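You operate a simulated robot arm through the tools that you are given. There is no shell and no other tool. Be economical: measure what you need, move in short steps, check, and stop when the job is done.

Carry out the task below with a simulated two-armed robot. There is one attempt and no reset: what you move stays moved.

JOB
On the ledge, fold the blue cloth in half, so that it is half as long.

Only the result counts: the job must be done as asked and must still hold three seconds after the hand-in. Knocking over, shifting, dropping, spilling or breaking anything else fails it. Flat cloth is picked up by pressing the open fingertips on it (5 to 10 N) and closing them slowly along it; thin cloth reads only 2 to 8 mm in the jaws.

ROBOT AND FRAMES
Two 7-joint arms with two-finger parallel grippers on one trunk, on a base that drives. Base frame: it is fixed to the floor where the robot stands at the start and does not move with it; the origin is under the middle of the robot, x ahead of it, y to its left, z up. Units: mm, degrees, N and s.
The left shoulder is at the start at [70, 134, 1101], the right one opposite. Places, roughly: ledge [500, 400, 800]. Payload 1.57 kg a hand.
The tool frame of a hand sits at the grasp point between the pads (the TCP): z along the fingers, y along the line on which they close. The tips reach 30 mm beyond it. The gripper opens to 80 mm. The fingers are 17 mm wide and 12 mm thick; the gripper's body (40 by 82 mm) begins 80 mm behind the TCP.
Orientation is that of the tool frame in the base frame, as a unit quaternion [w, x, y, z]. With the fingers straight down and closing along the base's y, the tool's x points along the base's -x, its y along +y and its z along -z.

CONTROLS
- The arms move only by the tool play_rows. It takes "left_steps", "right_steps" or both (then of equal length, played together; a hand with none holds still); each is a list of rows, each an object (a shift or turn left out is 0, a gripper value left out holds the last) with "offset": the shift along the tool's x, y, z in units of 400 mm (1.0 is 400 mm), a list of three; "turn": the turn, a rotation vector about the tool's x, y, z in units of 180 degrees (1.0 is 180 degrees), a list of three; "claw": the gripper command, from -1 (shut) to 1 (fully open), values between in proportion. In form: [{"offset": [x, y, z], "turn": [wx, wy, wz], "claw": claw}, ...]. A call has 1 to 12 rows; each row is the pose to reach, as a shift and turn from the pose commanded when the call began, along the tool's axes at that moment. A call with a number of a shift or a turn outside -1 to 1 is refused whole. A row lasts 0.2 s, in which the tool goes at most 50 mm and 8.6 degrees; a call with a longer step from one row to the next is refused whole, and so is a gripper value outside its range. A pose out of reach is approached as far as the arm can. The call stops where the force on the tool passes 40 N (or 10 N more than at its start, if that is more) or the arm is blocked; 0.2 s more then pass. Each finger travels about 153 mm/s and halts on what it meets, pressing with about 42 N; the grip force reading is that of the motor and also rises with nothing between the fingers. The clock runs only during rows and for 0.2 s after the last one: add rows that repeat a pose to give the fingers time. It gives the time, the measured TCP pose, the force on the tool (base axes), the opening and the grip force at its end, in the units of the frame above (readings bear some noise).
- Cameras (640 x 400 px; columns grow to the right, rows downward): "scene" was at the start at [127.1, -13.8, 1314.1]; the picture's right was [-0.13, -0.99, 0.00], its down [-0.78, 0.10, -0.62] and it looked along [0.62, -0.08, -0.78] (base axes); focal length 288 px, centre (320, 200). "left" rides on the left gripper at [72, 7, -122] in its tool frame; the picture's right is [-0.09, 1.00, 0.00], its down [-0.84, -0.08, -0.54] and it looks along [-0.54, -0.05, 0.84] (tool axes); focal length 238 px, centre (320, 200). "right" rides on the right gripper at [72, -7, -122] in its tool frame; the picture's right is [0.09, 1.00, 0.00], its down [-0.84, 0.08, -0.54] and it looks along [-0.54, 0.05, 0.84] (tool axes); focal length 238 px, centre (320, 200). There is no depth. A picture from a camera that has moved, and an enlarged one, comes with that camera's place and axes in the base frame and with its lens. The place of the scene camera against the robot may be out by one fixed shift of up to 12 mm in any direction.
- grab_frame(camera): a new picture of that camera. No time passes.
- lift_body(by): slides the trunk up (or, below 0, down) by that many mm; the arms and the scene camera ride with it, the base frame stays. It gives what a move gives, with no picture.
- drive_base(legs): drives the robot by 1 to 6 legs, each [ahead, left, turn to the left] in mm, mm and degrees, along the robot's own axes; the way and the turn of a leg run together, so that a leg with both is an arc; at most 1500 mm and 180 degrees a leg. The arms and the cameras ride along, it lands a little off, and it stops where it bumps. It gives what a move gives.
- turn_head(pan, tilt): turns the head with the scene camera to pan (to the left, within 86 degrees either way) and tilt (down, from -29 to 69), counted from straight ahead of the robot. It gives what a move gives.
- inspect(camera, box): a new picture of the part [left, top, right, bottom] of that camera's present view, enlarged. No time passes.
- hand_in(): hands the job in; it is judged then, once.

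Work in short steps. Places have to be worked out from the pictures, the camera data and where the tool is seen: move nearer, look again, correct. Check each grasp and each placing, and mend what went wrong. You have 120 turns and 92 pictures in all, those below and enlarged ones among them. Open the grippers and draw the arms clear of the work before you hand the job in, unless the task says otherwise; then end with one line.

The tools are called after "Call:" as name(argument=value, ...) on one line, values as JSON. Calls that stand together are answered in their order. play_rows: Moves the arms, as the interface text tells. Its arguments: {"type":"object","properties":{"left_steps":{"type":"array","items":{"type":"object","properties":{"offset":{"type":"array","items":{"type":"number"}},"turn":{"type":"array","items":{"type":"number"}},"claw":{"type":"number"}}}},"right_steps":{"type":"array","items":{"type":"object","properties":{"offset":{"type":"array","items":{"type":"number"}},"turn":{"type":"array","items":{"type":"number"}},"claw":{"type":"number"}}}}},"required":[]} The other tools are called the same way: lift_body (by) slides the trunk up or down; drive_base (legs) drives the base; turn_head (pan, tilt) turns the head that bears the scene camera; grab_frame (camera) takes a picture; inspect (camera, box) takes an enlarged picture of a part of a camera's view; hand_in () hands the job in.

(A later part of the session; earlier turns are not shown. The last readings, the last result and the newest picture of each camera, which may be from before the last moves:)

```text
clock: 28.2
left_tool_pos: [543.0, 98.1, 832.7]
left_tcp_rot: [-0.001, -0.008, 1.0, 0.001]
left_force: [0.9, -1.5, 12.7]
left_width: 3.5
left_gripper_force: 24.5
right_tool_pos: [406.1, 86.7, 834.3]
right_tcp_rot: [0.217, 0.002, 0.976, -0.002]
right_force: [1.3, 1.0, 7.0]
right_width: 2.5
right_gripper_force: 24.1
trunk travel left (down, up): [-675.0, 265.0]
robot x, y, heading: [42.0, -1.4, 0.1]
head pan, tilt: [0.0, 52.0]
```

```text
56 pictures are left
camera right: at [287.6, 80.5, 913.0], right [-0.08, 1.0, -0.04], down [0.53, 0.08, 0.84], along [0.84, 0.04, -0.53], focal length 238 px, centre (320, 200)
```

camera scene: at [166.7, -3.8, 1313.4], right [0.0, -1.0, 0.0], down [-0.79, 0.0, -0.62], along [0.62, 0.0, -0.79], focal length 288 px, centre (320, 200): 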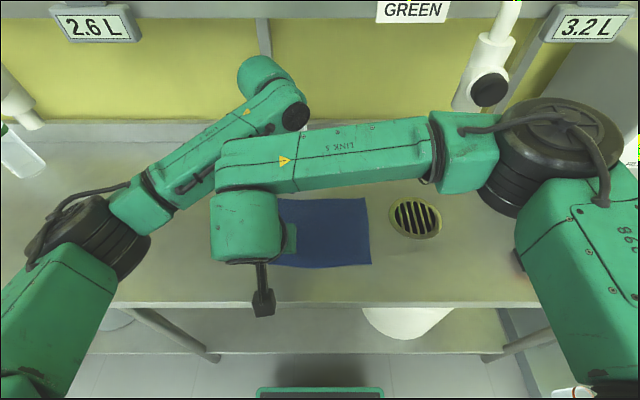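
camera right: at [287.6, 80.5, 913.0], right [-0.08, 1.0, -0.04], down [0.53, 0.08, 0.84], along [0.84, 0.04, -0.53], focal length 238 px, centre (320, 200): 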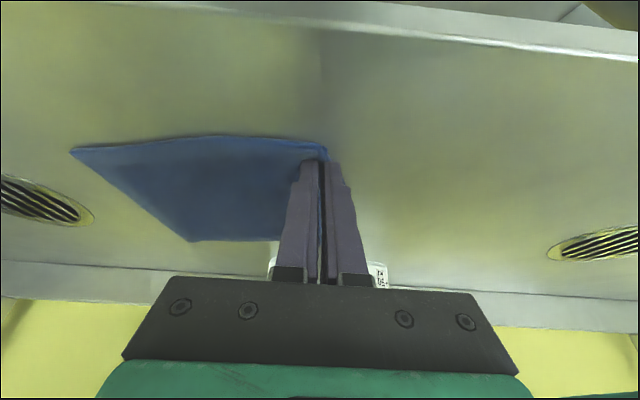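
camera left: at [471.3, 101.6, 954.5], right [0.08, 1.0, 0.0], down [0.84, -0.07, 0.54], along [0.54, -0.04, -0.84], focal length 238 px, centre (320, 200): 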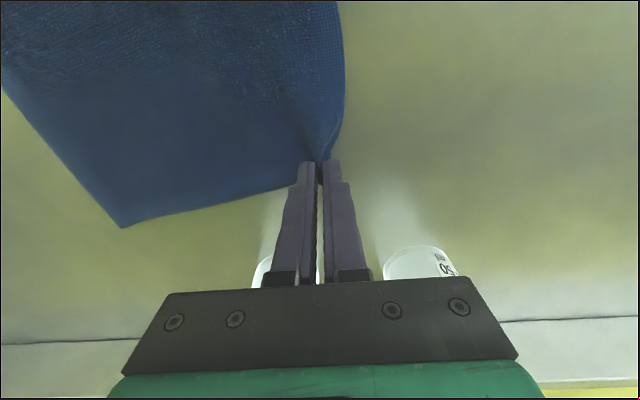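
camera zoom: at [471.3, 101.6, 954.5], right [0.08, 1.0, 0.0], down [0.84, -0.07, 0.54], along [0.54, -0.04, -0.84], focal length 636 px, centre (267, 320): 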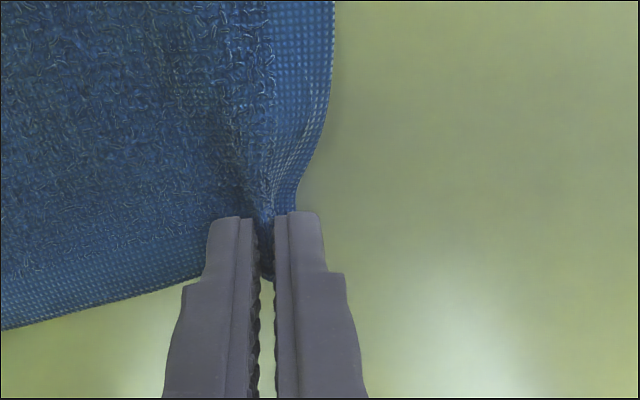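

Both corners are held, and the cloth has turned about 6°: its right edge now runs from [421, -89] to [583, -70]. I'll play the first half of the folding arc with both hands, rising about 78 mm and moving 80 mm toward -y with a small +x shift.

Call:
play_rows(left_steps=[{"offset": [0, -0.0038, -0.038]}, {"offset": [-0.002, -0.0152, -0.0745]}, {"offset": [-0.004, -0.0338, -0.108]}, {"offset": [-0.007, -0.0585, -0.138]}, {"offset": [-0.0105, -0.089, -0.162]}, {"offset": [-0.015, -0.1235, -0.18]}, {"offset": [-0.019, -0.161, -0.191]}, {"offset": [-0.024, -0.2, -0.195]}], right_steps=[{"offset": [-0.0161, -0.0038, -0.0344]}, {"offset": [-0.0331, -0.0152, -0.0668]}, {"offset": [-0.0494, -0.0338, -0.0964]}, {"offset": [-0.0647, -0.0585, -0.122]}, {"offset": [-0.0781, -0.089, -0.1425]}, {"offset": [-0.0896, -0.1235, -0.157]}, {"offset": [-0.0981, -0.161, -0.165]}, {"offset": [-0.104, -0.2, -0.1667]}])

Call:
grab_frame(camera="left")

Call:
grab_frame(camera="right")

Call:
grab_frame(camera="scene")

```text
clock: 30.1
left_tool_pos: [555.0, 16.2, 907.8]
left_tcp_rot: [-0.002, -0.009, 1.0, 0.002]
left_force: [-1.0, 0.6, -0.3]
left_width: 3.9
left_gripper_force: 24.5
right_tool_pos: [416.7, 4.2, 910.4]
right_tcp_rot: [0.216, 0.002, 0.976, -0.003]
right_force: [0.4, -0.3, -0.7]
right_width: 2.2
right_gripper_force: 24.1
trunk travel left (down, up): [-675.0, 265.0]
robot x, y, heading: [41.0, -0.1, -0.2]
head pan, tilt: [0.0, 52.0]
```

```text
55 pictures are left
camera left: at [483.4, 20.4, 1030.0], right [0.07, 1.0, 0.01], down [0.84, -0.07, 0.54], along [0.54, -0.04, -0.84], focal length 238 px, centre (320, 200)
```

left: 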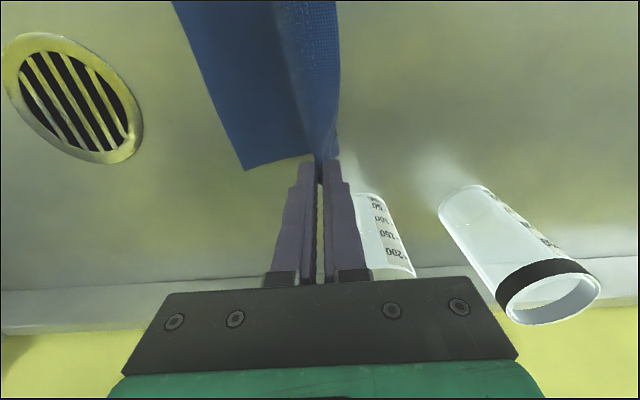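

```text
54 pictures are left
camera right: at [298.5, -0.5, 990.2], right [-0.08, 1.0, -0.04], down [0.53, 0.08, 0.84], along [0.84, 0.04, -0.54], focal length 238 px, centre (320, 200)
```

right: 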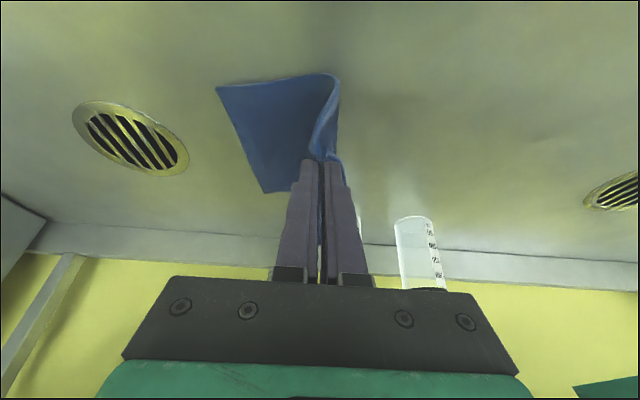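

```text
53 pictures are left
camera scene: at [166.9, -5.7, 1313.4], right [0.0, -1.0, 0.0], down [-0.79, 0.0, -0.62], along [0.62, 0.0, -0.79], focal length 288 px, centre (320, 200)
```

scene: 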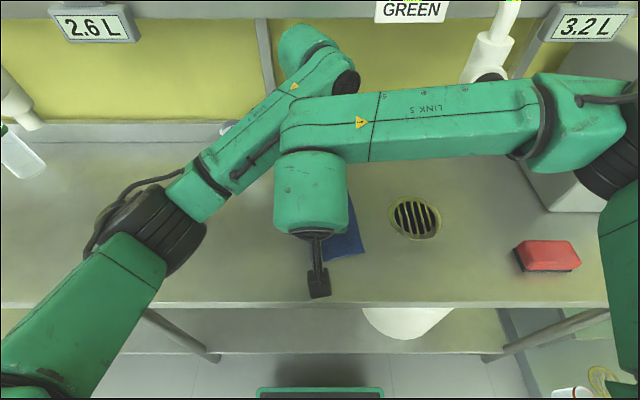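

The cloth rises cleanly and its right edge stays put, now running from [425, -89] to [586, -64]. I'll play most of the second half of the arc, rolling both hands about 18° so the gripped edge leans toward -y.

Call:
play_rows(left_steps=[{"offset": [-0.0063, -0.0395, 0.0033], "turn": [-0.0139, 0, 0]}, {"offset": [-0.0124, -0.0776, 0.0133], "turn": [-0.0278, 0, 0]}, {"offset": [-0.018, -0.1126, 0.0295], "turn": [-0.0417, 0, 0]}, {"offset": [-0.023, -0.1432, 0.0513], "turn": [-0.0556, 0, 0]}, {"offset": [-0.027, -0.1683, 0.0777], "turn": [-0.0695, 0, 0]}, {"offset": [-0.03, -0.1871, 0.108], "turn": [-0.0834, 0, 0]}, {"offset": [-0.0319, -0.1987, 0.1409], "turn": [-0.0973, 0, 0]}], right_steps=[{"offset": [-0.0036, -0.0439, 0.0054], "turn": [-0.0126, 0, 0.0059]}, {"offset": [-0.0041, -0.0862, 0.0168], "turn": [-0.0252, 0, 0.0118]}, {"offset": [-0.0015, -0.1251, 0.0338], "turn": [-0.0378, 0, 0.0176]}, {"offset": [0.0039, -0.1591, 0.0556], "turn": [-0.0504, 0, 0.0235]}, {"offset": [0.012, -0.187, 0.0814], "turn": [-0.063, 0, 0.0294]}, {"offset": [0.0226, -0.2079, 0.1103], "turn": [-0.0756, 0, 0.0353]}, {"offset": [0.0354, -0.2207, 0.1412], "turn": [-0.0882, 0, 0.0412]}])

Call:
grab_frame(camera="left")

Call:
grab_frame(camera="right")

Call:
grab_frame(camera="scene")

```text
clock: 31.6
left_tool_pos: [566.6, -49.6, 870.6]
left_tcp_rot: [-0.003, -0.007, 0.993, 0.121]
left_force: [-1.4, -0.3, -0.1]
left_width: 3.6
left_gripper_force: 25.0
left hand out of reach, approached as far as the arm can: row 6, 7
right_tool_pos: [426.0, -81.6, 854.7]
right_tcp_rot: [0.214, 0.036, 0.965, 0.145]
right_force: [1.6, 0.2, 0.4]
right_width: 2.2
right_gripper_force: 23.7
trunk travel left (down, up): [-675.0, 265.0]
robot x, y, heading: [40.2, -2.9, -0.1]
head pan, tilt: [0.0, 52.0]
```

```text
52 pictures are left
camera left: at [495.1, -74.6, 990.3], right [0.08, 0.97, 0.24], down [0.84, -0.19, 0.5], along [0.53, 0.16, -0.83], focal length 238 px, centre (320, 200)
```

left: 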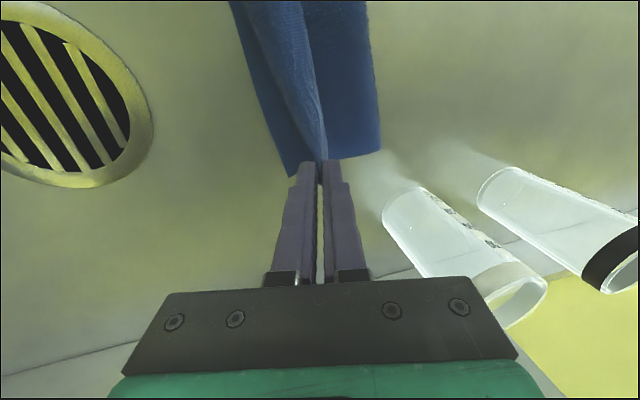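

```text
51 pictures are left
camera right: at [308.7, -111.9, 929.0], right [-0.08, 0.96, 0.26], down [0.53, -0.18, 0.83], along [0.84, 0.2, -0.5], focal length 238 px, centre (320, 200)
```

right: 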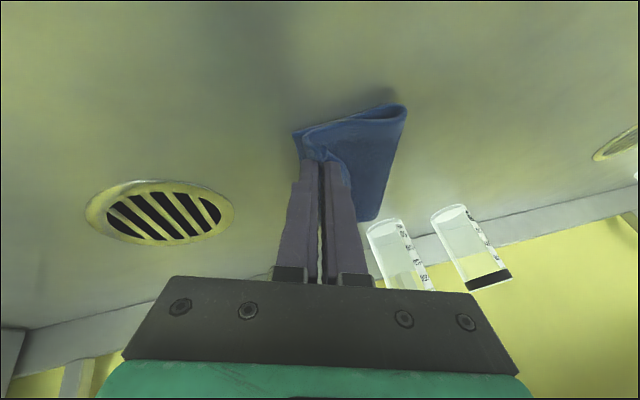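

```text
50 pictures are left
camera scene: at [166.8, -4.8, 1313.4], right [0.0, -1.0, 0.0], down [-0.79, 0.0, -0.62], along [0.62, 0.0, -0.79], focal length 288 px, centre (320, 200)
```

scene: 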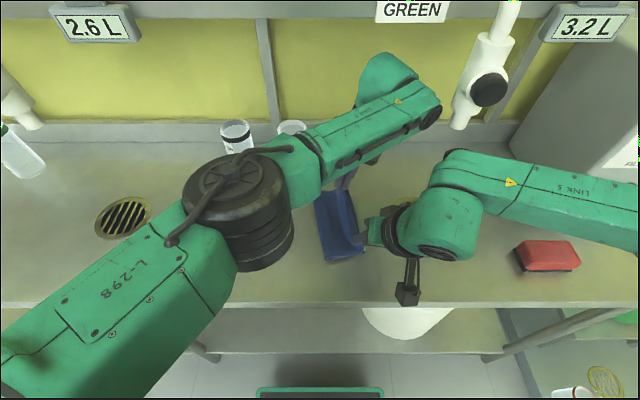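

The left arm ran out of reach while rolled. The lower layer hasn't moved. I'll un-roll the left hand to vertical and bring it down to z≈846 at y≈-54.

Call:
play_rows(left_steps=[{"offset": [0, -0.005, 0.01], "turn": [0.0385, 0, 0]}, {"offset": [0, -0.015, 0.02], "turn": [0.077, 0, 0]}, {"offset": [-0.003, -0.022, 0.04], "turn": [0.077, 0, 0]}, {"offset": [-0.003, -0.027, 0.058], "turn": [0.077, 0, 0]}, {"offset": [-0.003, -0.027, 0.058], "turn": [0.077, 0, 0]}])

Call:
grab_frame(camera="left")

```text
clock: 32.9
left_tool_pos: [567.2, -54.6, 844.3]
left_tcp_rot: [-0.003, -0.009, 1.0, 0.0]
left_force: [-0.6, 0.5, 0.7]
left_width: 3.4
left_gripper_force: 24.9
right_tool_pos: [425.0, -80.1, 854.5]
right_tcp_rot: [0.213, 0.036, 0.965, 0.146]
right_force: [1.1, 0.6, 0.4]
right_width: 2.1
right_gripper_force: 23.5
trunk travel left (down, up): [-675.0, 265.0]
robot x, y, heading: [39.7, -1.4, 0.1]
head pan, tilt: [0.0, 52.0]
```

```text
49 pictures are left
camera left: at [495.2, -48.8, 967.2], right [0.08, 1.0, 0.0], down [0.84, -0.06, 0.54], along [0.54, -0.04, -0.84], focal length 238 px, centre (320, 200)
```

left: 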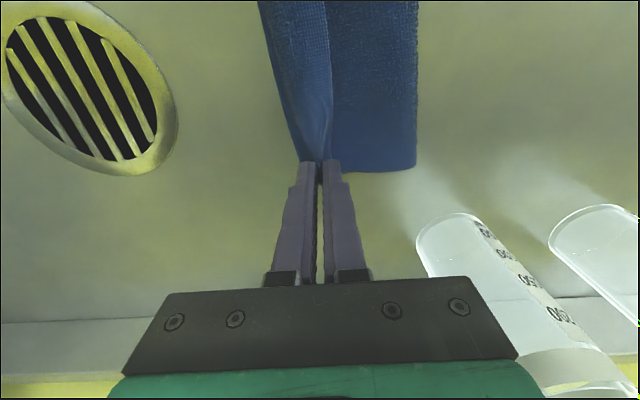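

The left hand is vertical and over the far corner. I'll lower both hands the last stretch, gently.

Call:
play_rows(left_steps=[{"offset": [0, 0, 0.006]}, {"offset": [0, 0, 0.012]}, {"offset": [0, 0, 0.018]}, {"offset": [0, 0, 0.018]}], right_steps=[{"offset": [0.0028, -0.0066, 0.01]}, {"offset": [0.0056, -0.0132, 0.02]}, {"offset": [0.0084, -0.0198, 0.0298]}, {"offset": [0.0084, -0.0198, 0.0298]}])

Call:
grab_frame(camera="right")

Call:
grab_frame(camera="left")

```text
clock: 33.9
left_tool_pos: [566.2, -54.6, 838.2]
left_tcp_rot: [-0.001, -0.008, 1.0, 0.0]
left_force: [-0.3, 0.3, 4.1]
left_width: 3.8
left_gripper_force: 24.7
right_tool_pos: [427.9, -84.7, 840.6]
right_tcp_rot: [0.213, 0.035, 0.965, 0.146]
right_force: [-0.2, 0.4, 0.9]
right_width: 2.6
right_gripper_force: 23.7
trunk travel left (down, up): [-675.0, 265.0]
robot x, y, heading: [38.4, 5.6, -0.3]
head pan, tilt: [0.0, 52.0]
```

```text
48 pictures are left
camera right: at [310.2, -115.3, 915.1], right [-0.08, 0.96, 0.26], down [0.53, -0.18, 0.83], along [0.84, 0.2, -0.5], focal length 238 px, centre (320, 200)
```

right: 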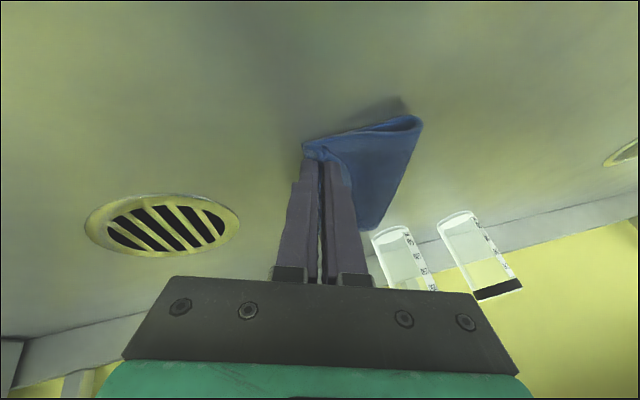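

```text
47 pictures are left
camera left: at [493.9, -48.0, 960.7], right [0.08, 1.0, 0.0], down [0.84, -0.06, 0.54], along [0.54, -0.04, -0.84], focal length 238 px, centre (320, 200)
```

left: 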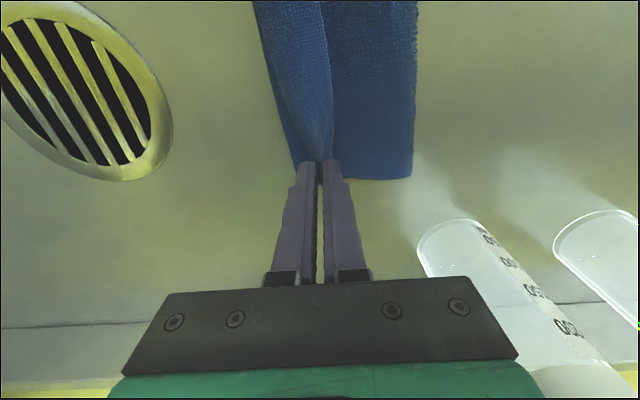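

Both hands now rest on the lower layer. I'll open slowly by about 14 mm, then withdraw straight back along the fingers.

Call:
play_rows(left_steps=[{"offset": [0, 0, 0], "claw": -0.9}, {"offset": [0, 0, 0], "claw": -0.8}, {"offset": [0, 0, -0.001], "claw": -0.7}, {"offset": [0, 0, -0.002], "claw": -0.65}, {"offset": [0, 0, -0.01], "claw": -0.65}, {"offset": [0, 0, -0.025], "claw": -0.65}, {"offset": [0, 0, -0.05], "claw": -0.65}, {"offset": [0, 0, -0.1], "claw": -0.65}, {"offset": [0, 0, -0.18], "claw": -0.65}], right_steps=[{"offset": [0, 0, 0], "claw": -0.9}, {"offset": [0, 0, -0.001], "claw": -0.8}, {"offset": [0, 0, -0.003], "claw": -0.7}, {"offset": [0, 0, -0.004], "claw": -0.65}, {"offset": [0, 0, -0.01], "claw": -0.65}, {"offset": [0, 0, -0.025], "claw": -0.65}, {"offset": [0, 0, -0.05], "claw": -0.65}, {"offset": [0, 0, -0.1], "claw": -0.65}, {"offset": [0, 0, -0.18], "claw": -0.65}])

Call:
grab_frame(camera="right")

Call:
grab_frame(camera="left")

```text
clock: 35.9
left_tool_pos: [565.9, -54.2, 911.4]
left_tcp_rot: [-0.001, -0.008, 1.0, 0.002]
left_force: [-0.4, 0.5, 0.7]
left_width: 14.0
left_gripper_force: 0.0
right_tool_pos: [397.6, -106.3, 901.9]
right_tcp_rot: [0.213, 0.035, 0.965, 0.146]
right_force: [0.0, 0.1, 0.7]
right_width: 14.1
right_gripper_force: 0.1
trunk travel left (down, up): [-675.0, 265.0]
robot x, y, heading: [43.2, -0.1, -0.1]
head pan, tilt: [0.0, 52.0]
```

```text
46 pictures are left
camera right: at [280.4, -135.0, 976.0], right [-0.08, 0.96, 0.26], down [0.53, -0.18, 0.83], along [0.84, 0.2, -0.5], focal length 238 px, centre (320, 200)
```

right: 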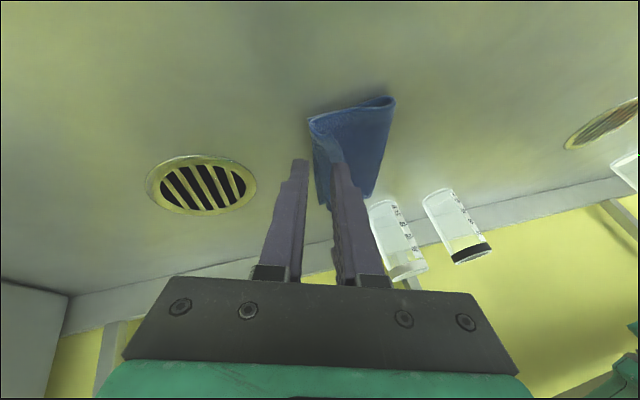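

```text
45 pictures are left
camera left: at [494.2, -48.8, 1033.6], right [0.08, 1.0, 0.0], down [0.84, -0.07, 0.54], along [0.54, -0.04, -0.84], focal length 238 px, centre (320, 200)
```

left: 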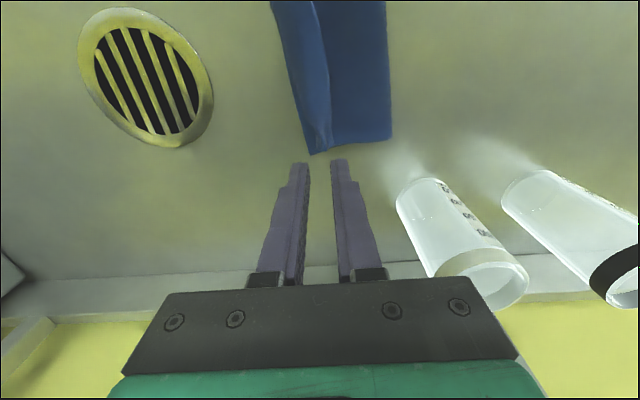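

Released. I'll raise both arms and move them apart so I can see the result clearly.

Call:
play_rows(left_steps=[{"offset": [0, 0, -0.1]}, {"offset": [0.05, 0.08, -0.15]}, {"offset": [0.1, 0.18, -0.15]}, {"offset": [0.1, 0.28, -0.15]}, {"offset": [0.1, 0.38, -0.15]}, {"offset": [0.1, 0.48, -0.15]}, {"offset": [0.1, 0.56, -0.15]}], right_steps=[{"offset": [0, 0, -0.08]}, {"offset": [0, -0.08, -0.15]}, {"offset": [0, -0.18, -0.15]}, {"offset": [0, -0.28, -0.15]}, {"offset": [0, -0.3, -0.15]}, {"offset": [0, -0.3, -0.15]}, {"offset": [0, -0.3, -0.15]}])

Call:
grab_frame(camera="scene")

Call:
inspect(camera="scene", box=[240, 160, 400, 260])

```text
clock: 37.5
left_tool_pos: [520.1, 173.7, 972.5]
left_tcp_rot: [0.0, -0.008, 1.0, -0.002]
left_force: [-0.4, 0.1, 0.7]
left_width: 13.8
left_gripper_force: 0.1
right_tool_pos: [372.1, -233.4, 922.1]
right_tcp_rot: [0.216, 0.033, 0.965, 0.144]
right_force: [-0.1, 0.3, 0.9]
right_width: 13.9
right_gripper_force: 0.0
trunk travel left (down, up): [-675.0, 265.0]
robot x, y, heading: [38.5, -2.3, 0.1]
head pan, tilt: [0.0, 52.0]
```

```text
44 pictures are left
camera scene: at [162.0, 0.2, 1314.0], right [0.0, -1.0, 0.0], down [-0.79, 0.0, -0.62], along [0.62, 0.0, -0.79], focal length 288 px, centre (320, 200)
```

scene: 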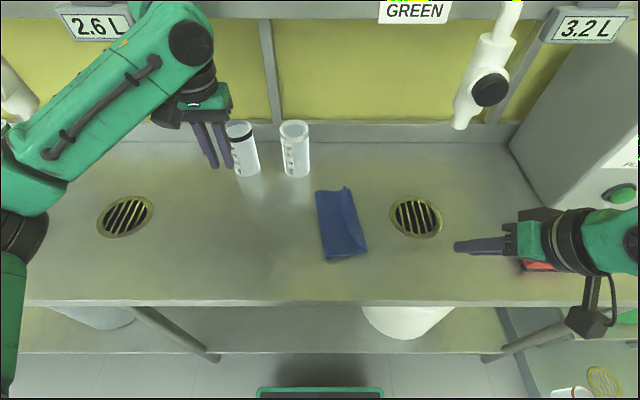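

```text
4.00 times, centred on (320, 210) of scene
camera zoom: at [162.0, 0.2, 1314.0], right [0.0, -1.0, 0.0], down [-0.79, 0.0, -0.62], along [0.62, 0.0, -0.79], focal length 1150 px, centre (320, 160)
```

zoom: 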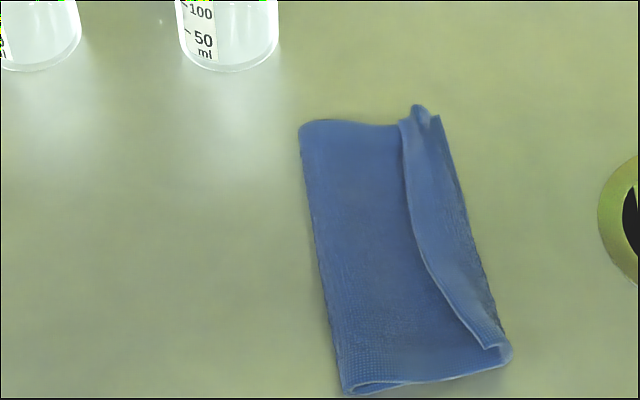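

The fold is made, but the strip along the right edge is unclear: either the lower layer is showing or the top edge has folded back. I'll look closer with the right camera.

Call:
play_rows(right_steps=[{"offset": [0, 0.03, -0.02], "turn": [0.04, 0, -0.02]}, {"offset": [0, 0.12, -0.05], "turn": [0.08, 0, -0.04]}, {"offset": [0.02, 0.22, -0.06], "turn": [0.088, 0.03, -0.041]}, {"offset": [0.05, 0.32, -0.06], "turn": [0.088, 0.07, -0.041]}, {"offset": [0.05, 0.37, -0.06], "turn": [0.088, 0.11, -0.041]}, {"offset": [0.05, 0.37, -0.06], "turn": [0.088, 0.11, -0.041]}])

Call:
grab_frame(camera="right")

```text
clock: 38.9
left_tool_pos: [524.3, 168.7, 970.9]
left_tcp_rot: [-0.003, -0.008, 1.0, -0.001]
left_force: [0.0, 0.1, -0.3]
left_width: 14.0
left_gripper_force: 0.1
right_tool_pos: [342.2, -98.6, 973.3]
right_tcp_rot: [0.046, -0.023, 0.999, 0.002]
right_force: [0.5, 0.3, -0.2]
right_width: 13.9
right_gripper_force: 0.1
trunk travel left (down, up): [-675.0, 265.0]
robot x, y, heading: [38.6, 1.6, -0.0]
head pan, tilt: [0.0, 52.0]
```

```text
42 pictures are left
camera right: at [259.9, -109.7, 1088.1], right [-0.14, 0.99, -0.01], down [0.78, 0.11, 0.62], along [0.61, 0.08, -0.79], focal length 238 px, centre (320, 200)
```

right: 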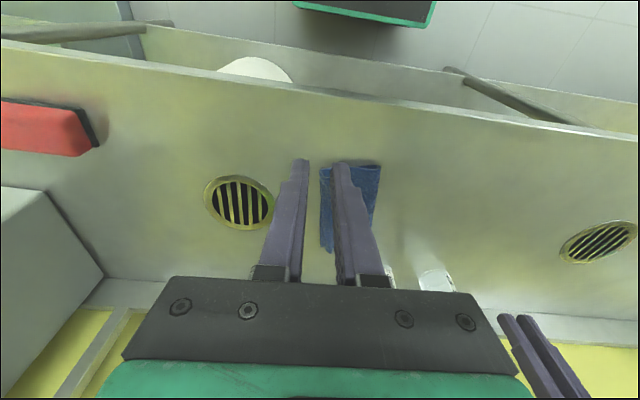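

The fingers block the view. I'll move the hand forward and to the side so the cloth shows beside the jaws.

Call:
play_rows(right_steps=[{"offset": [-0.08, -0.05, 0]}, {"offset": [-0.17, -0.12, 0]}, {"offset": [-0.25, -0.18, 0]}, {"offset": [-0.25, -0.18, 0]}])

Call:
grab_frame(camera="right")

Call:
inspect(camera="right", box=[320, 50, 520, 175])

```text
clock: 39.9
left_tool_pos: [522.9, 170.2, 969.3]
left_tcp_rot: [-0.002, -0.008, 1.0, 0.0]
left_force: [-0.6, -0.4, -0.6]
left_width: 14.0
left_gripper_force: 0.0
right_tool_pos: [447.6, -164.6, 981.9]
right_tcp_rot: [0.047, -0.023, 0.999, 0.001]
right_force: [-0.3, -0.9, 0.7]
right_width: 14.1
right_gripper_force: 0.0
trunk travel left (down, up): [-675.0, 265.0]
robot x, y, heading: [42.8, 1.2, 0.2]
head pan, tilt: [0.0, 52.0]
```

```text
41 pictures are left
camera right: at [363.4, -176.4, 1097.1], right [-0.14, 0.99, -0.01], down [0.78, 0.11, 0.62], along [0.61, 0.08, -0.79], focal length 238 px, centre (320, 200)
```

right: 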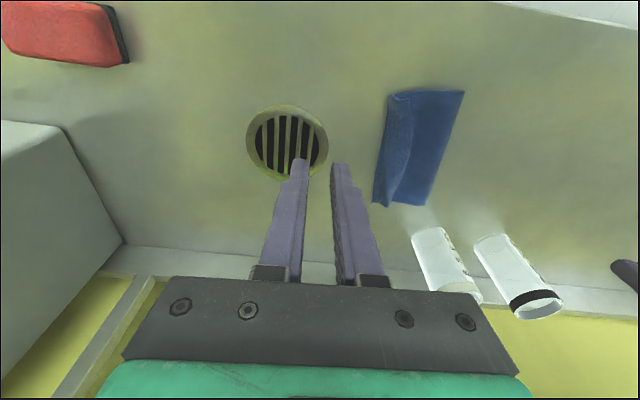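

```text
3.20 times, centred on (420, 112) of right
camera zoom: at [363.4, -176.4, 1097.1], right [-0.14, 0.99, -0.01], down [0.78, 0.11, 0.62], along [0.61, 0.08, -0.79], focal length 763 px, centre (0, 480)
```

zoom: 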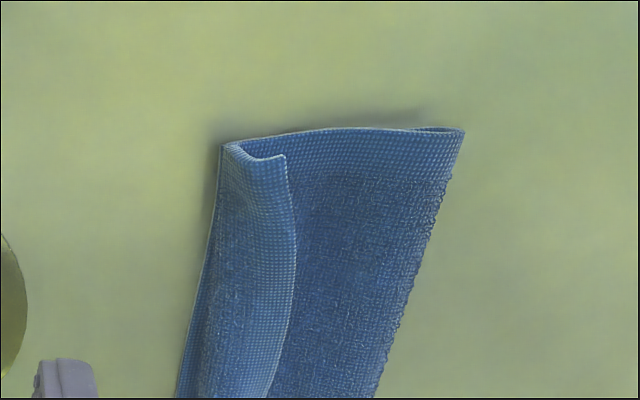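

The top layer's edge has curled back about 20 mm along its whole length, and the fold line sits about 16 mm too far right. My plan is to rake the flap over to -y with spread fingers, then regrip the overhanging edge and lay it exactly on the lower edge. First I'll straighten the right hand, then yaw it 90°.

Call:
play_rows(right_steps=[{"offset": [0, 0.1, 0], "turn": [0, 0.03, 0]}, {"offset": [-0.08, 0.2, 0], "turn": [0, 0.03, 0]}, {"offset": [-0.14, 0.3, 0], "turn": [0, 0.03, 0]}, {"offset": [-0.14, 0.34, 0], "turn": [0, 0.03, 0]}, {"offset": [-0.14, 0.34, 0], "turn": [0, 0.03, 0]}])

Call:
play_rows(right_steps=[{"turn": [0, 0, -0.045], "claw": 1}, {"turn": [0, 0, -0.09]}, {"turn": [0, 0, -0.135]}, {"turn": [0, 0, -0.18]}, {"turn": [0, 0, -0.225]}, {"turn": [0, 0, -0.27]}, {"turn": [0, 0, -0.315]}, {"turn": [0, 0, -0.36]}, {"turn": [0, 0, -0.405]}, {"turn": [0, 0, -0.45]}, {"turn": [0, 0, -0.485]}, {"turn": [0, 0, -0.485]}])

Call:
grab_frame(camera="right")

```text
refused: row 2 steps farther than a row can; nothing moved
```

```text
clock: 42.5
left_tool_pos: [525.3, 169.5, 970.1]
left_tcp_rot: [-0.004, -0.008, 1.0, 0.001]
left_force: [-0.5, 0.1, -0.5]
left_width: 14.0
left_gripper_force: 0.2
right_tool_pos: [277.6, -60.6, 949.9]
right_tcp_rot: [0.04, -0.694, 0.718, -0.046]
right_force: [0.2, -0.2, 0.2]
right_width: 80.0
right_gripper_force: 0.0
right hand out of reach, approached as far as the arm can: row 6, 7, 8, 9, 10, 11, 12
trunk travel left (down, up): [-675.0, 265.0]
robot x, y, heading: [41.5, -2.9, -0.2]
head pan, tilt: [0.0, 52.0]
```

```text
39 pictures are left
camera right: at [266.3, -132.5, 1070.9], right [-0.99, -0.06, -0.12], down [-0.11, 0.84, 0.52], along [0.07, 0.53, -0.84], focal length 238 px, centre (320, 200)
```

right: 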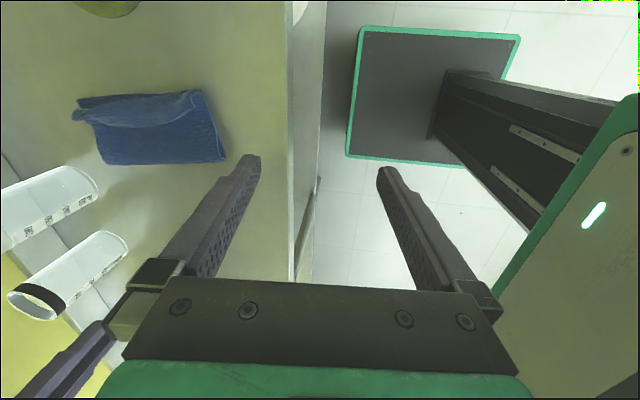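

That yaw isn't reachable over the cloth, and the hand drifted back clear of it. The view does help, so I'll zoom in on the flap from here.

Call:
inspect(camera="right", box=[50, 70, 242, 190])

```text
3.33 times, centred on (146, 130) of right
camera zoom: at [266.3, -132.5, 1070.9], right [-0.99, -0.06, -0.12], down [-0.11, 0.84, 0.52], along [0.07, 0.53, -0.84], focal length 794 px, centre (900, 433)
```

zoom: 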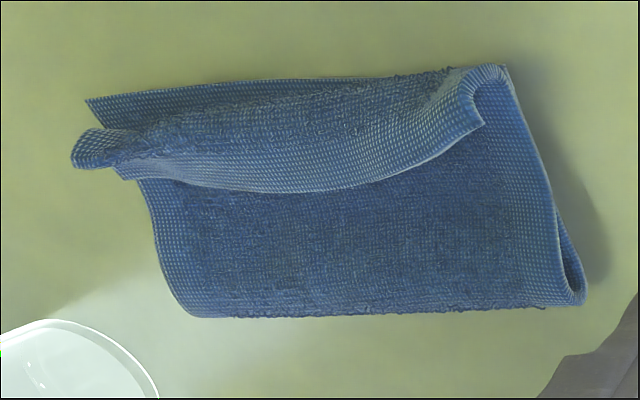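

The flap's near end stands well off the upper layer, so a fingertip can push it over. I'll turn the right hand back to its usual yaw with the jaws closed.

Call:
play_rows(right_steps=[{"turn": [0, 0, 0.045], "claw": -1}, {"turn": [0, 0, 0.09]}, {"turn": [0, 0, 0.135]}, {"turn": [0, 0, 0.18]}, {"turn": [0, 0, 0.225]}, {"turn": [0, 0, 0.27]}, {"turn": [0, 0, 0.315]}, {"turn": [0, 0, 0.36]}, {"turn": [0, 0, 0.405]}, {"turn": [0, 0, 0.45]}, {"turn": [0, 0, 0.485]}, {"turn": [0, 0, 0.485]}])

```text
clock: 44.9
left_tool_pos: [523.8, 169.5, 969.1]
left_tcp_rot: [-0.003, -0.007, 1.0, -0.001]
left_force: [0.0, 0.2, -0.6]
left_width: 14.1
left_gripper_force: 0.0
right_tool_pos: [272.6, -57.1, 945.5]
right_tcp_rot: [0.047, -0.026, 0.999, 0.002]
right_force: [0.1, 1.0, -0.1]
right_width: 0.2
right_gripper_force: 21.8
trunk travel left (down, up): [-675.0, 265.0]
robot x, y, heading: [39.6, -0.6, -0.0]
head pan, tilt: [0.0, 52.0]
stopped in row 12 (right hand): the force on the tool passed its limit (the readings are from after the stop); the commanded pose is now the measured one
```

The hand is back to its usual yaw. I'll bring it forward to hover over the near end, just inside the flap, and straighten the tilt.

Call:
play_rows(right_steps=[{"offset": [-0.1, 0, 0]}, {"offset": [-0.2, 0.01, 0], "turn": [0, 0.03, 0]}, {"offset": [-0.3, 0.02, 0.04], "turn": [0, 0.03, 0]}, {"offset": [-0.38, 0.03, 0.1], "turn": [0, 0.03, 0]}, {"offset": [-0.413, 0.03, 0.17], "turn": [0, 0.03, 0]}, {"offset": [-0.413, 0.03, 0.2], "turn": [0, 0.03, 0]}, {"offset": [-0.413, 0.03, 0.2], "turn": [0, 0.03, 0]}])

Call:
grab_frame(camera="right")

```text
clock: 46.5
left_tool_pos: [523.6, 169.6, 969.8]
left_tcp_rot: [-0.003, -0.008, 1.0, -0.001]
left_force: [0.5, -0.1, 1.3]
left_width: 14.0
left_gripper_force: 0.0
right_tool_pos: [444.0, -35.8, 880.6]
right_tcp_rot: [0.0, -0.026, 1.0, -0.001]
right_force: [0.1, -0.6, 0.6]
right_width: 0.0
right_gripper_force: 21.6
trunk travel left (down, up): [-675.0, 265.0]
robot x, y, heading: [39.5, 2.3, 0.1]
head pan, tilt: [0.0, 52.0]
```

```text
37 pictures are left
camera right: at [372.7, -46.9, 1002.3], right [-0.14, 0.99, 0.0], down [0.83, 0.12, 0.54], along [0.54, 0.08, -0.84], focal length 238 px, centre (320, 200)
```

right: 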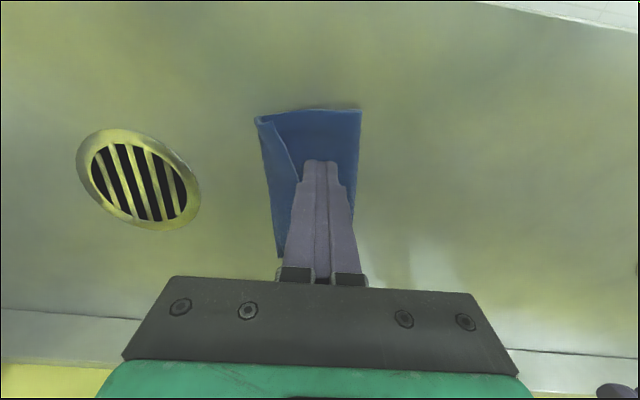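

The closed tips hover between the flap and the fold line. I'll lower them close to the upper layer and sweep toward -y to flip the near end.

Call:
play_rows(right_steps=[{"offset": [-0.0275, 0, 0.05]}, {"offset": [-0.0275, 0, 0.09]}, {"offset": [-0.0275, 0, 0.103]}, {"offset": [-0.0275, -0.03, 0.103]}, {"offset": [-0.0275, -0.06, 0.103]}, {"offset": [-0.0275, -0.09, 0.1]}, {"offset": [-0.0275, -0.12, 0.095]}, {"offset": [-0.0275, -0.15, 0.09]}, {"offset": [-0.0275, -0.18, 0.09]}, {"offset": [-0.0275, -0.21, 0.09]}])

Call:
grab_frame(camera="right")

Call:
inspect(camera="scene", box=[240, 160, 400, 260])

```text
clock: 48.7
left_tool_pos: [521.4, 184.9, 967.5]
left_tcp_rot: [-0.002, -0.01, 1.0, -0.007]
left_force: [0.6, 0.3, -0.5]
left_width: 14.1
left_gripper_force: 0.1
right_tool_pos: [453.9, -104.6, 846.4]
right_tcp_rot: [-0.002, -0.034, 0.999, -0.009]
right_force: [0.0, 0.3, 0.3]
right_width: 0.0
right_gripper_force: 21.1
trunk travel left (down, up): [-675.0, 265.0]
robot x, y, heading: [40.8, 4.3, 0.3]
head pan, tilt: [0.0, 52.0]
```

```text
36 pictures are left
camera right: at [382.4, -113.6, 967.7], right [-0.16, 0.99, -0.02], down [0.83, 0.14, 0.54], along [0.53, 0.07, -0.84], focal length 238 px, centre (320, 200)
```

right: 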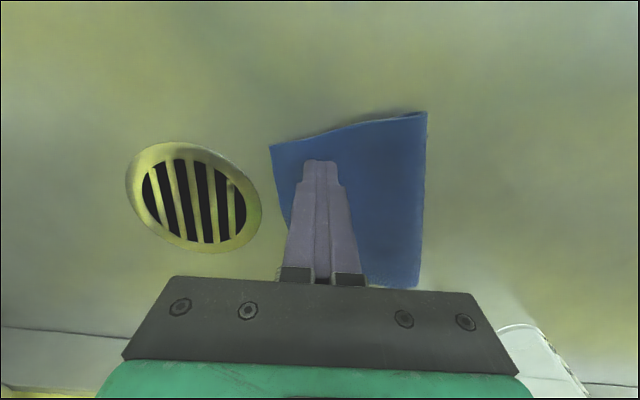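

```text
4.00 times, centred on (320, 210) of scene
camera zoom: at [164.0, 15.1, 1312.9], right [0.0, -1.0, 0.01], down [-0.79, -0.01, -0.62], along [0.62, -0.01, -0.79], focal length 1150 px, centre (320, 160)
```

zoom: 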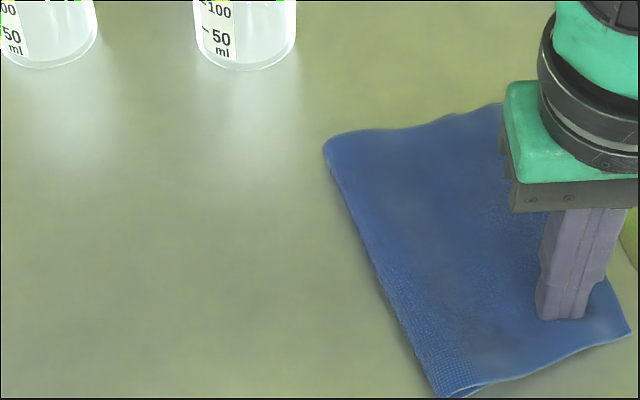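

The flap has flipped over toward -y along the whole edge. I'll lift the right hand clear and measure the cloth.

Call:
play_rows(right_steps=[{"offset": [0, 0, -0.06]}, {"offset": [0, 0, -0.16]}, {"offset": [0.08, -0.06, -0.26]}, {"offset": [0.16, -0.16, -0.26]}, {"offset": [0.16, -0.26, -0.26]}, {"offset": [0.16, -0.3, -0.26]}])

Call:
grab_frame(camera="scene")

Call:
inspect(camera="scene", box=[260, 160, 420, 260])

```text
refused: row 3 steps farther than a row can; nothing moved
```

```text
34 pictures are left
camera scene: at [164.0, 15.1, 1312.9], right [0.0, -1.0, 0.01], down [-0.79, -0.01, -0.62], along [0.62, -0.01, -0.79], focal length 288 px, centre (320, 200)
```

scene: 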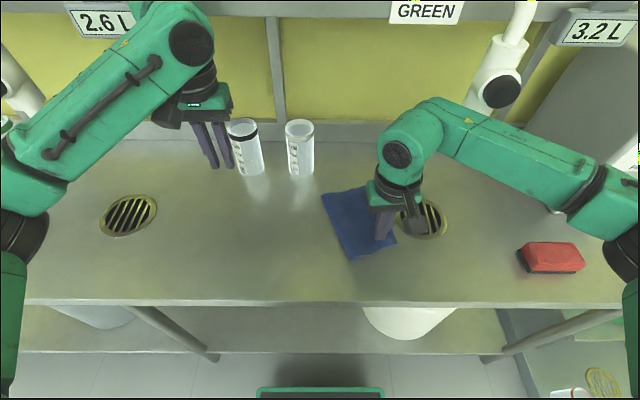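

```text
4.00 times, centred on (340, 210) of scene
camera zoom: at [164.0, 15.1, 1312.9], right [0.0, -1.0, 0.01], down [-0.79, -0.01, -0.62], along [0.62, -0.01, -0.79], focal length 1150 px, centre (240, 160)
```

zoom: 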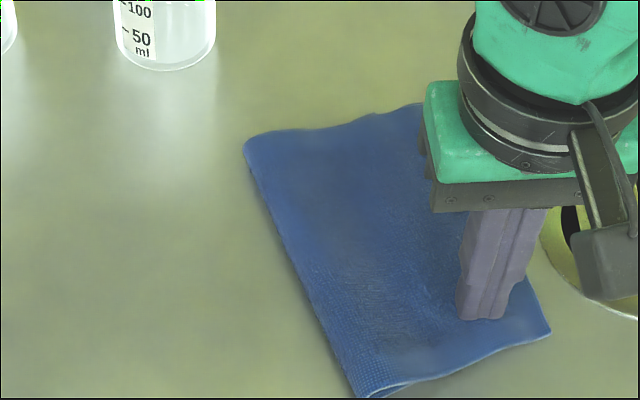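

The move was refused only because one step was too long. I'll lift clear with smaller steps.

Call:
play_rows(right_steps=[{"offset": [0, 0, -0.06]}, {"offset": [0, 0, -0.16]}, {"offset": [0.06, -0.06, -0.2]}, {"offset": [0.12, -0.14, -0.22]}, {"offset": [0.12, -0.24, -0.22]}, {"offset": [0.12, -0.32, -0.22]}])

Call:
inspect(camera="scene", box=[260, 160, 420, 260])

Call:
grab_frame(camera="right")

```text
clock: 49.5
left_tool_pos: [526.2, 179.1, 969.4]
left_tcp_rot: [-0.004, -0.011, 1.0, -0.003]
left_force: [-0.2, -0.1, 0.9]
left_width: 13.9
left_gripper_force: 0.0
right_tool_pos: [408.3, -137.1, 870.5]
right_tcp_rot: [-0.082, -0.058, 0.993, -0.057]
right_force: [1.5, -1.6, -1.1]
right_width: 0.0
right_gripper_force: 21.4
trunk travel left (down, up): [-675.0, 265.0]
robot x, y, heading: [37.9, 1.0, 0.4]
head pan, tilt: [0.0, 52.0]
stopped in row 4 (right hand): the arm was blocked; the commanded pose is now the measured one
```

```text
4.00 times, centred on (340, 210) of scene
camera zoom: at [171.0, 5.9, 1314.4], right [0.01, -1.0, 0.01], down [-0.79, -0.01, -0.61], along [0.61, 0.0, -0.79], focal length 1150 px, centre (240, 160)
```

zoom: 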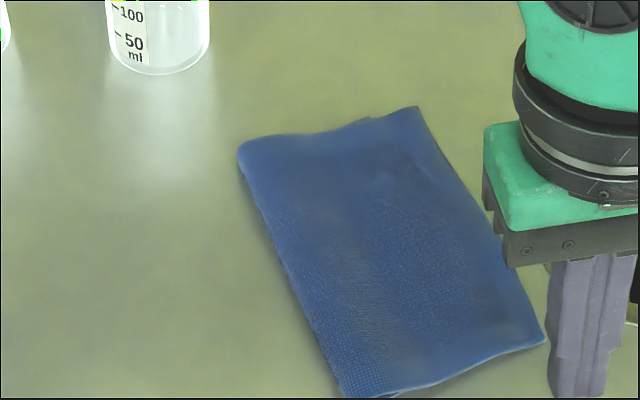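

```text
31 pictures are left
camera right: at [356.5, -136.9, 1001.8], right [-0.21, 0.97, -0.08], down [0.9, 0.23, 0.38], along [0.39, 0.01, -0.92], focal length 238 px, centre (320, 200)
```

right: 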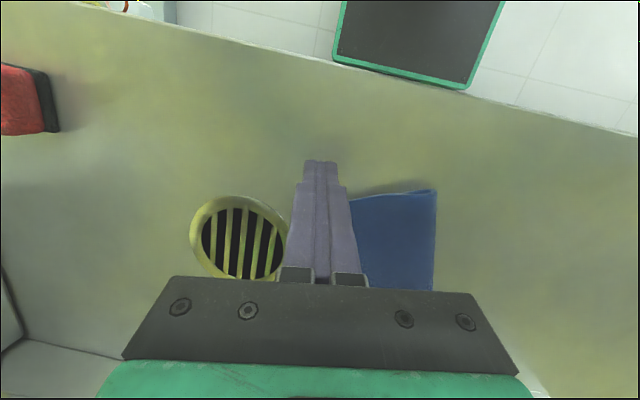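

The right arm was blocked on the way out. I need to see what it touches before moving it again.

Call:
turn_head(pan=-45, tilt=45)

Call:
grab_frame(camera="scene")

```text
clock: 50.6
left_tool_pos: [524.9, 181.0, 966.1]
left_tcp_rot: [-0.003, -0.01, 1.0, -0.005]
left_force: [-0.3, -0.8, 0.2]
left_width: 14.0
left_gripper_force: 0.1
right_tool_pos: [408.7, -138.0, 869.3]
right_tcp_rot: [-0.081, -0.051, 0.994, -0.057]
right_force: [-0.1, 0.4, 0.1]
right_width: 0.4
right_gripper_force: 21.0
trunk travel left (down, up): [-675.0, 265.0]
robot x, y, heading: [37.7, -1.2, 0.4]
head pan, tilt: [-45.0, 45.0]
```

```text
30 pictures are left
camera scene: at [152.7, -48.4, 1323.0], right [-0.7, -0.71, 0.01], down [-0.5, 0.49, -0.71], along [0.5, -0.51, -0.7], focal length 288 px, centre (320, 200)
```

scene: 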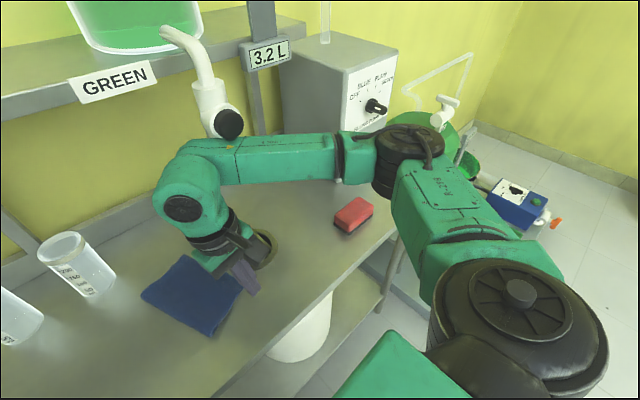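

The right elbow is out near the pump box. I'll zoom in there to find the contact.

Call:
inspect(camera="scene", box=[200, 80, 440, 230])

```text
2.67 times, centred on (320, 155) of scene
camera zoom: at [152.7, -48.4, 1323.0], right [-0.7, -0.71, 0.01], down [-0.5, 0.49, -0.71], along [0.5, -0.51, -0.7], focal length 767 px, centre (320, 320)
```

zoom: 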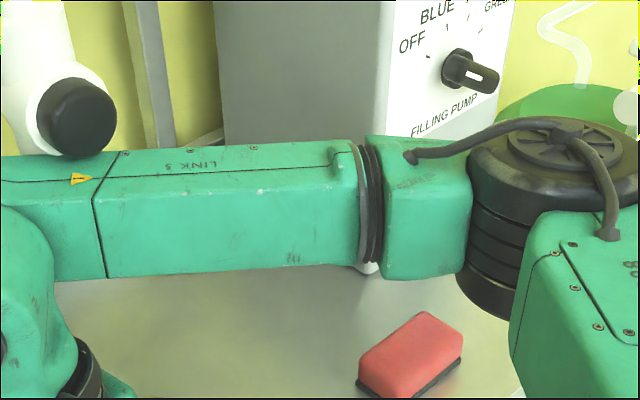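

The forearm is right against the pump box. I'll back the base away slowly by 40 mm, since the hands are above the cloth and clear of it.

Call:
drive_base(legs=[[-40, 0, 0]])

Call:
grab_frame(camera="scene")

```text
clock: 51.5
left_tool_pos: [487.7, 171.5, 967.6]
left_tcp_rot: [-0.005, -0.009, 1.0, -0.001]
left_force: [0.8, -0.3, 0.5]
left_width: 14.1
left_gripper_force: 0.1
right_tool_pos: [373.8, -147.5, 871.3]
right_tcp_rot: [-0.075, -0.047, 0.995, -0.049]
right_force: [0.0, 0.4, 0.2]
right_width: 0.0
right_gripper_force: 21.9
trunk travel left (down, up): [-675.0, 265.0]
robot x, y, heading: [-0.8, -0.3, 0.1]
head pan, tilt: [-45.0, 45.0]
```

```text
28 pictures are left
camera scene: at [114.4, -60.5, 1322.6], right [-0.71, -0.71, 0.0], down [-0.5, 0.5, -0.7], along [0.5, -0.5, -0.71], focal length 288 px, centre (320, 200)
```

scene: 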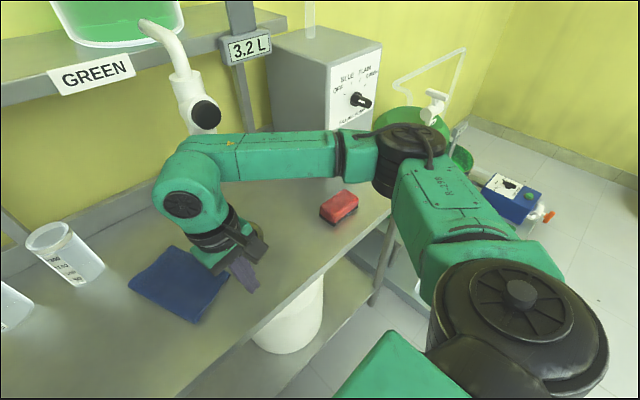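

The arm is free now and the base has sprung back straight. I'll raise the right hand and turn the head back to see the cloth.

Call:
play_rows(right_steps=[{"offset": [0, 0, -0.1]}, {"offset": [0, -0.05, -0.18]}, {"offset": [0, -0.1, -0.22]}])

Call:
turn_head(pan=-7, tilt=52)

Call:
grab_frame(camera="scene")

Call:
inspect(camera="scene", box=[240, 150, 400, 250])

```text
clock: 52.3
left_tool_pos: [484.0, 169.8, 969.9]
left_tcp_rot: [-0.003, -0.009, 1.0, 0.002]
left_force: [0.5, 0.1, -1.0]
left_width: 14.1
left_gripper_force: 0.1
right_tool_pos: [387.0, -180.0, 964.0]
right_tcp_rot: [-0.074, -0.046, 0.995, -0.049]
right_force: [-0.3, -0.2, 0.3]
right_width: 0.2
right_gripper_force: 21.3
trunk travel left (down, up): [-675.0, 265.0]
robot x, y, heading: [-0.8, -0.3, 0.1]
head pan, tilt: [-45.0, 45.0]
```

```text
clock: 53.4
left_tool_pos: [483.8, 171.4, 970.2]
left_tcp_rot: [-0.001, -0.009, 1.0, 0.0]
left_force: [1.2, 0.4, 0.4]
left_width: 14.1
left_gripper_force: 0.1
right_tool_pos: [387.9, -178.4, 964.4]
right_tcp_rot: [-0.073, -0.047, 0.995, -0.05]
right_force: [-0.7, -0.6, -0.6]
right_width: 0.0
right_gripper_force: 21.2
trunk travel left (down, up): [-675.0, 265.0]
robot x, y, heading: [0.6, -1.3, 0.0]
head pan, tilt: [-7.0, 52.0]
```

```text
27 pictures are left
camera scene: at [126.0, -12.8, 1313.4], right [-0.12, -0.99, 0.0], down [-0.78, 0.1, -0.62], along [0.61, -0.07, -0.79], focal length 288 px, centre (320, 200)
```

scene: 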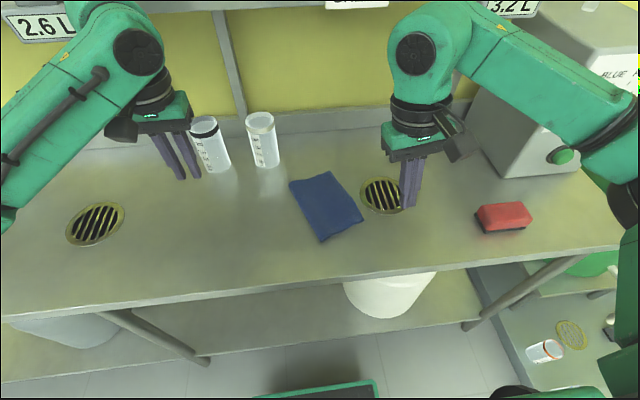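

```text
4.00 times, centred on (320, 200) of scene
camera zoom: at [126.0, -12.8, 1313.4], right [-0.12, -0.99, 0.0], down [-0.78, 0.1, -0.62], along [0.61, -0.07, -0.79], focal length 1150 px, centre (320, 200)
```

zoom: 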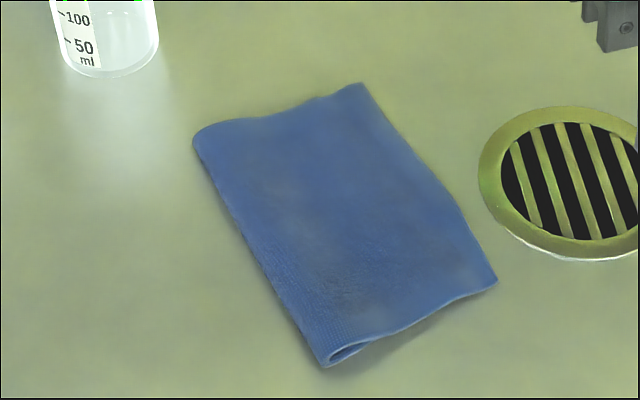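

The cloth now reads about 107 × 165 mm, so it is nearly halved and the top edge overhangs only slightly. I'll take a closer look at the near edge and the right edge.

Call:
grab_frame(camera="right")

Call:
inspect(camera="scene", box=[300, 190, 380, 240])

```text
25 pictures are left
camera right: at [333.1, -178.9, 1095.2], right [-0.19, 0.98, -0.08], down [0.89, 0.21, 0.4], along [0.41, 0.01, -0.91], focal length 238 px, centre (320, 200)
```

right: 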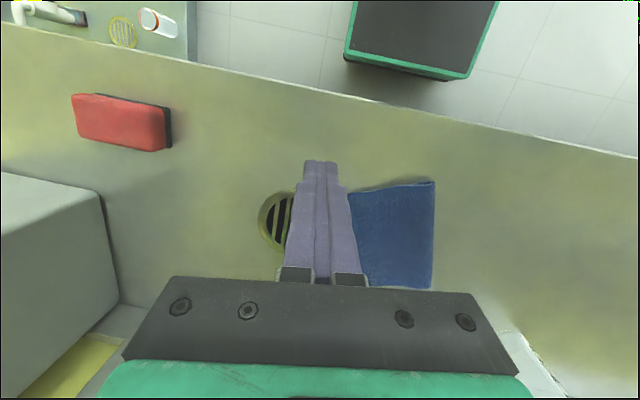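

```text
8.00 times, centred on (340, 215) of scene
camera zoom: at [126.0, -12.8, 1313.4], right [-0.12, -0.99, 0.0], down [-0.78, 0.1, -0.62], along [0.61, -0.07, -0.79], focal length 2300 px, centre (160, 80)
```

zoom: 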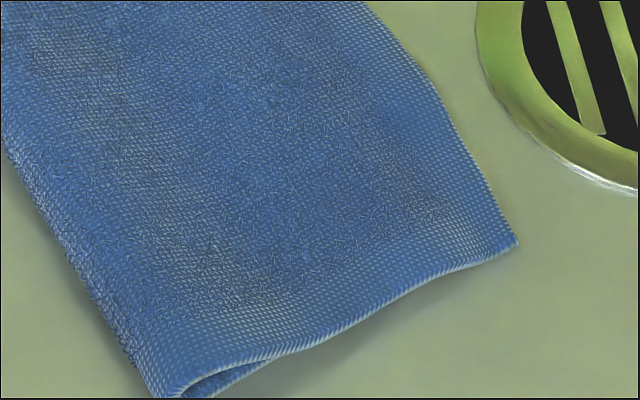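

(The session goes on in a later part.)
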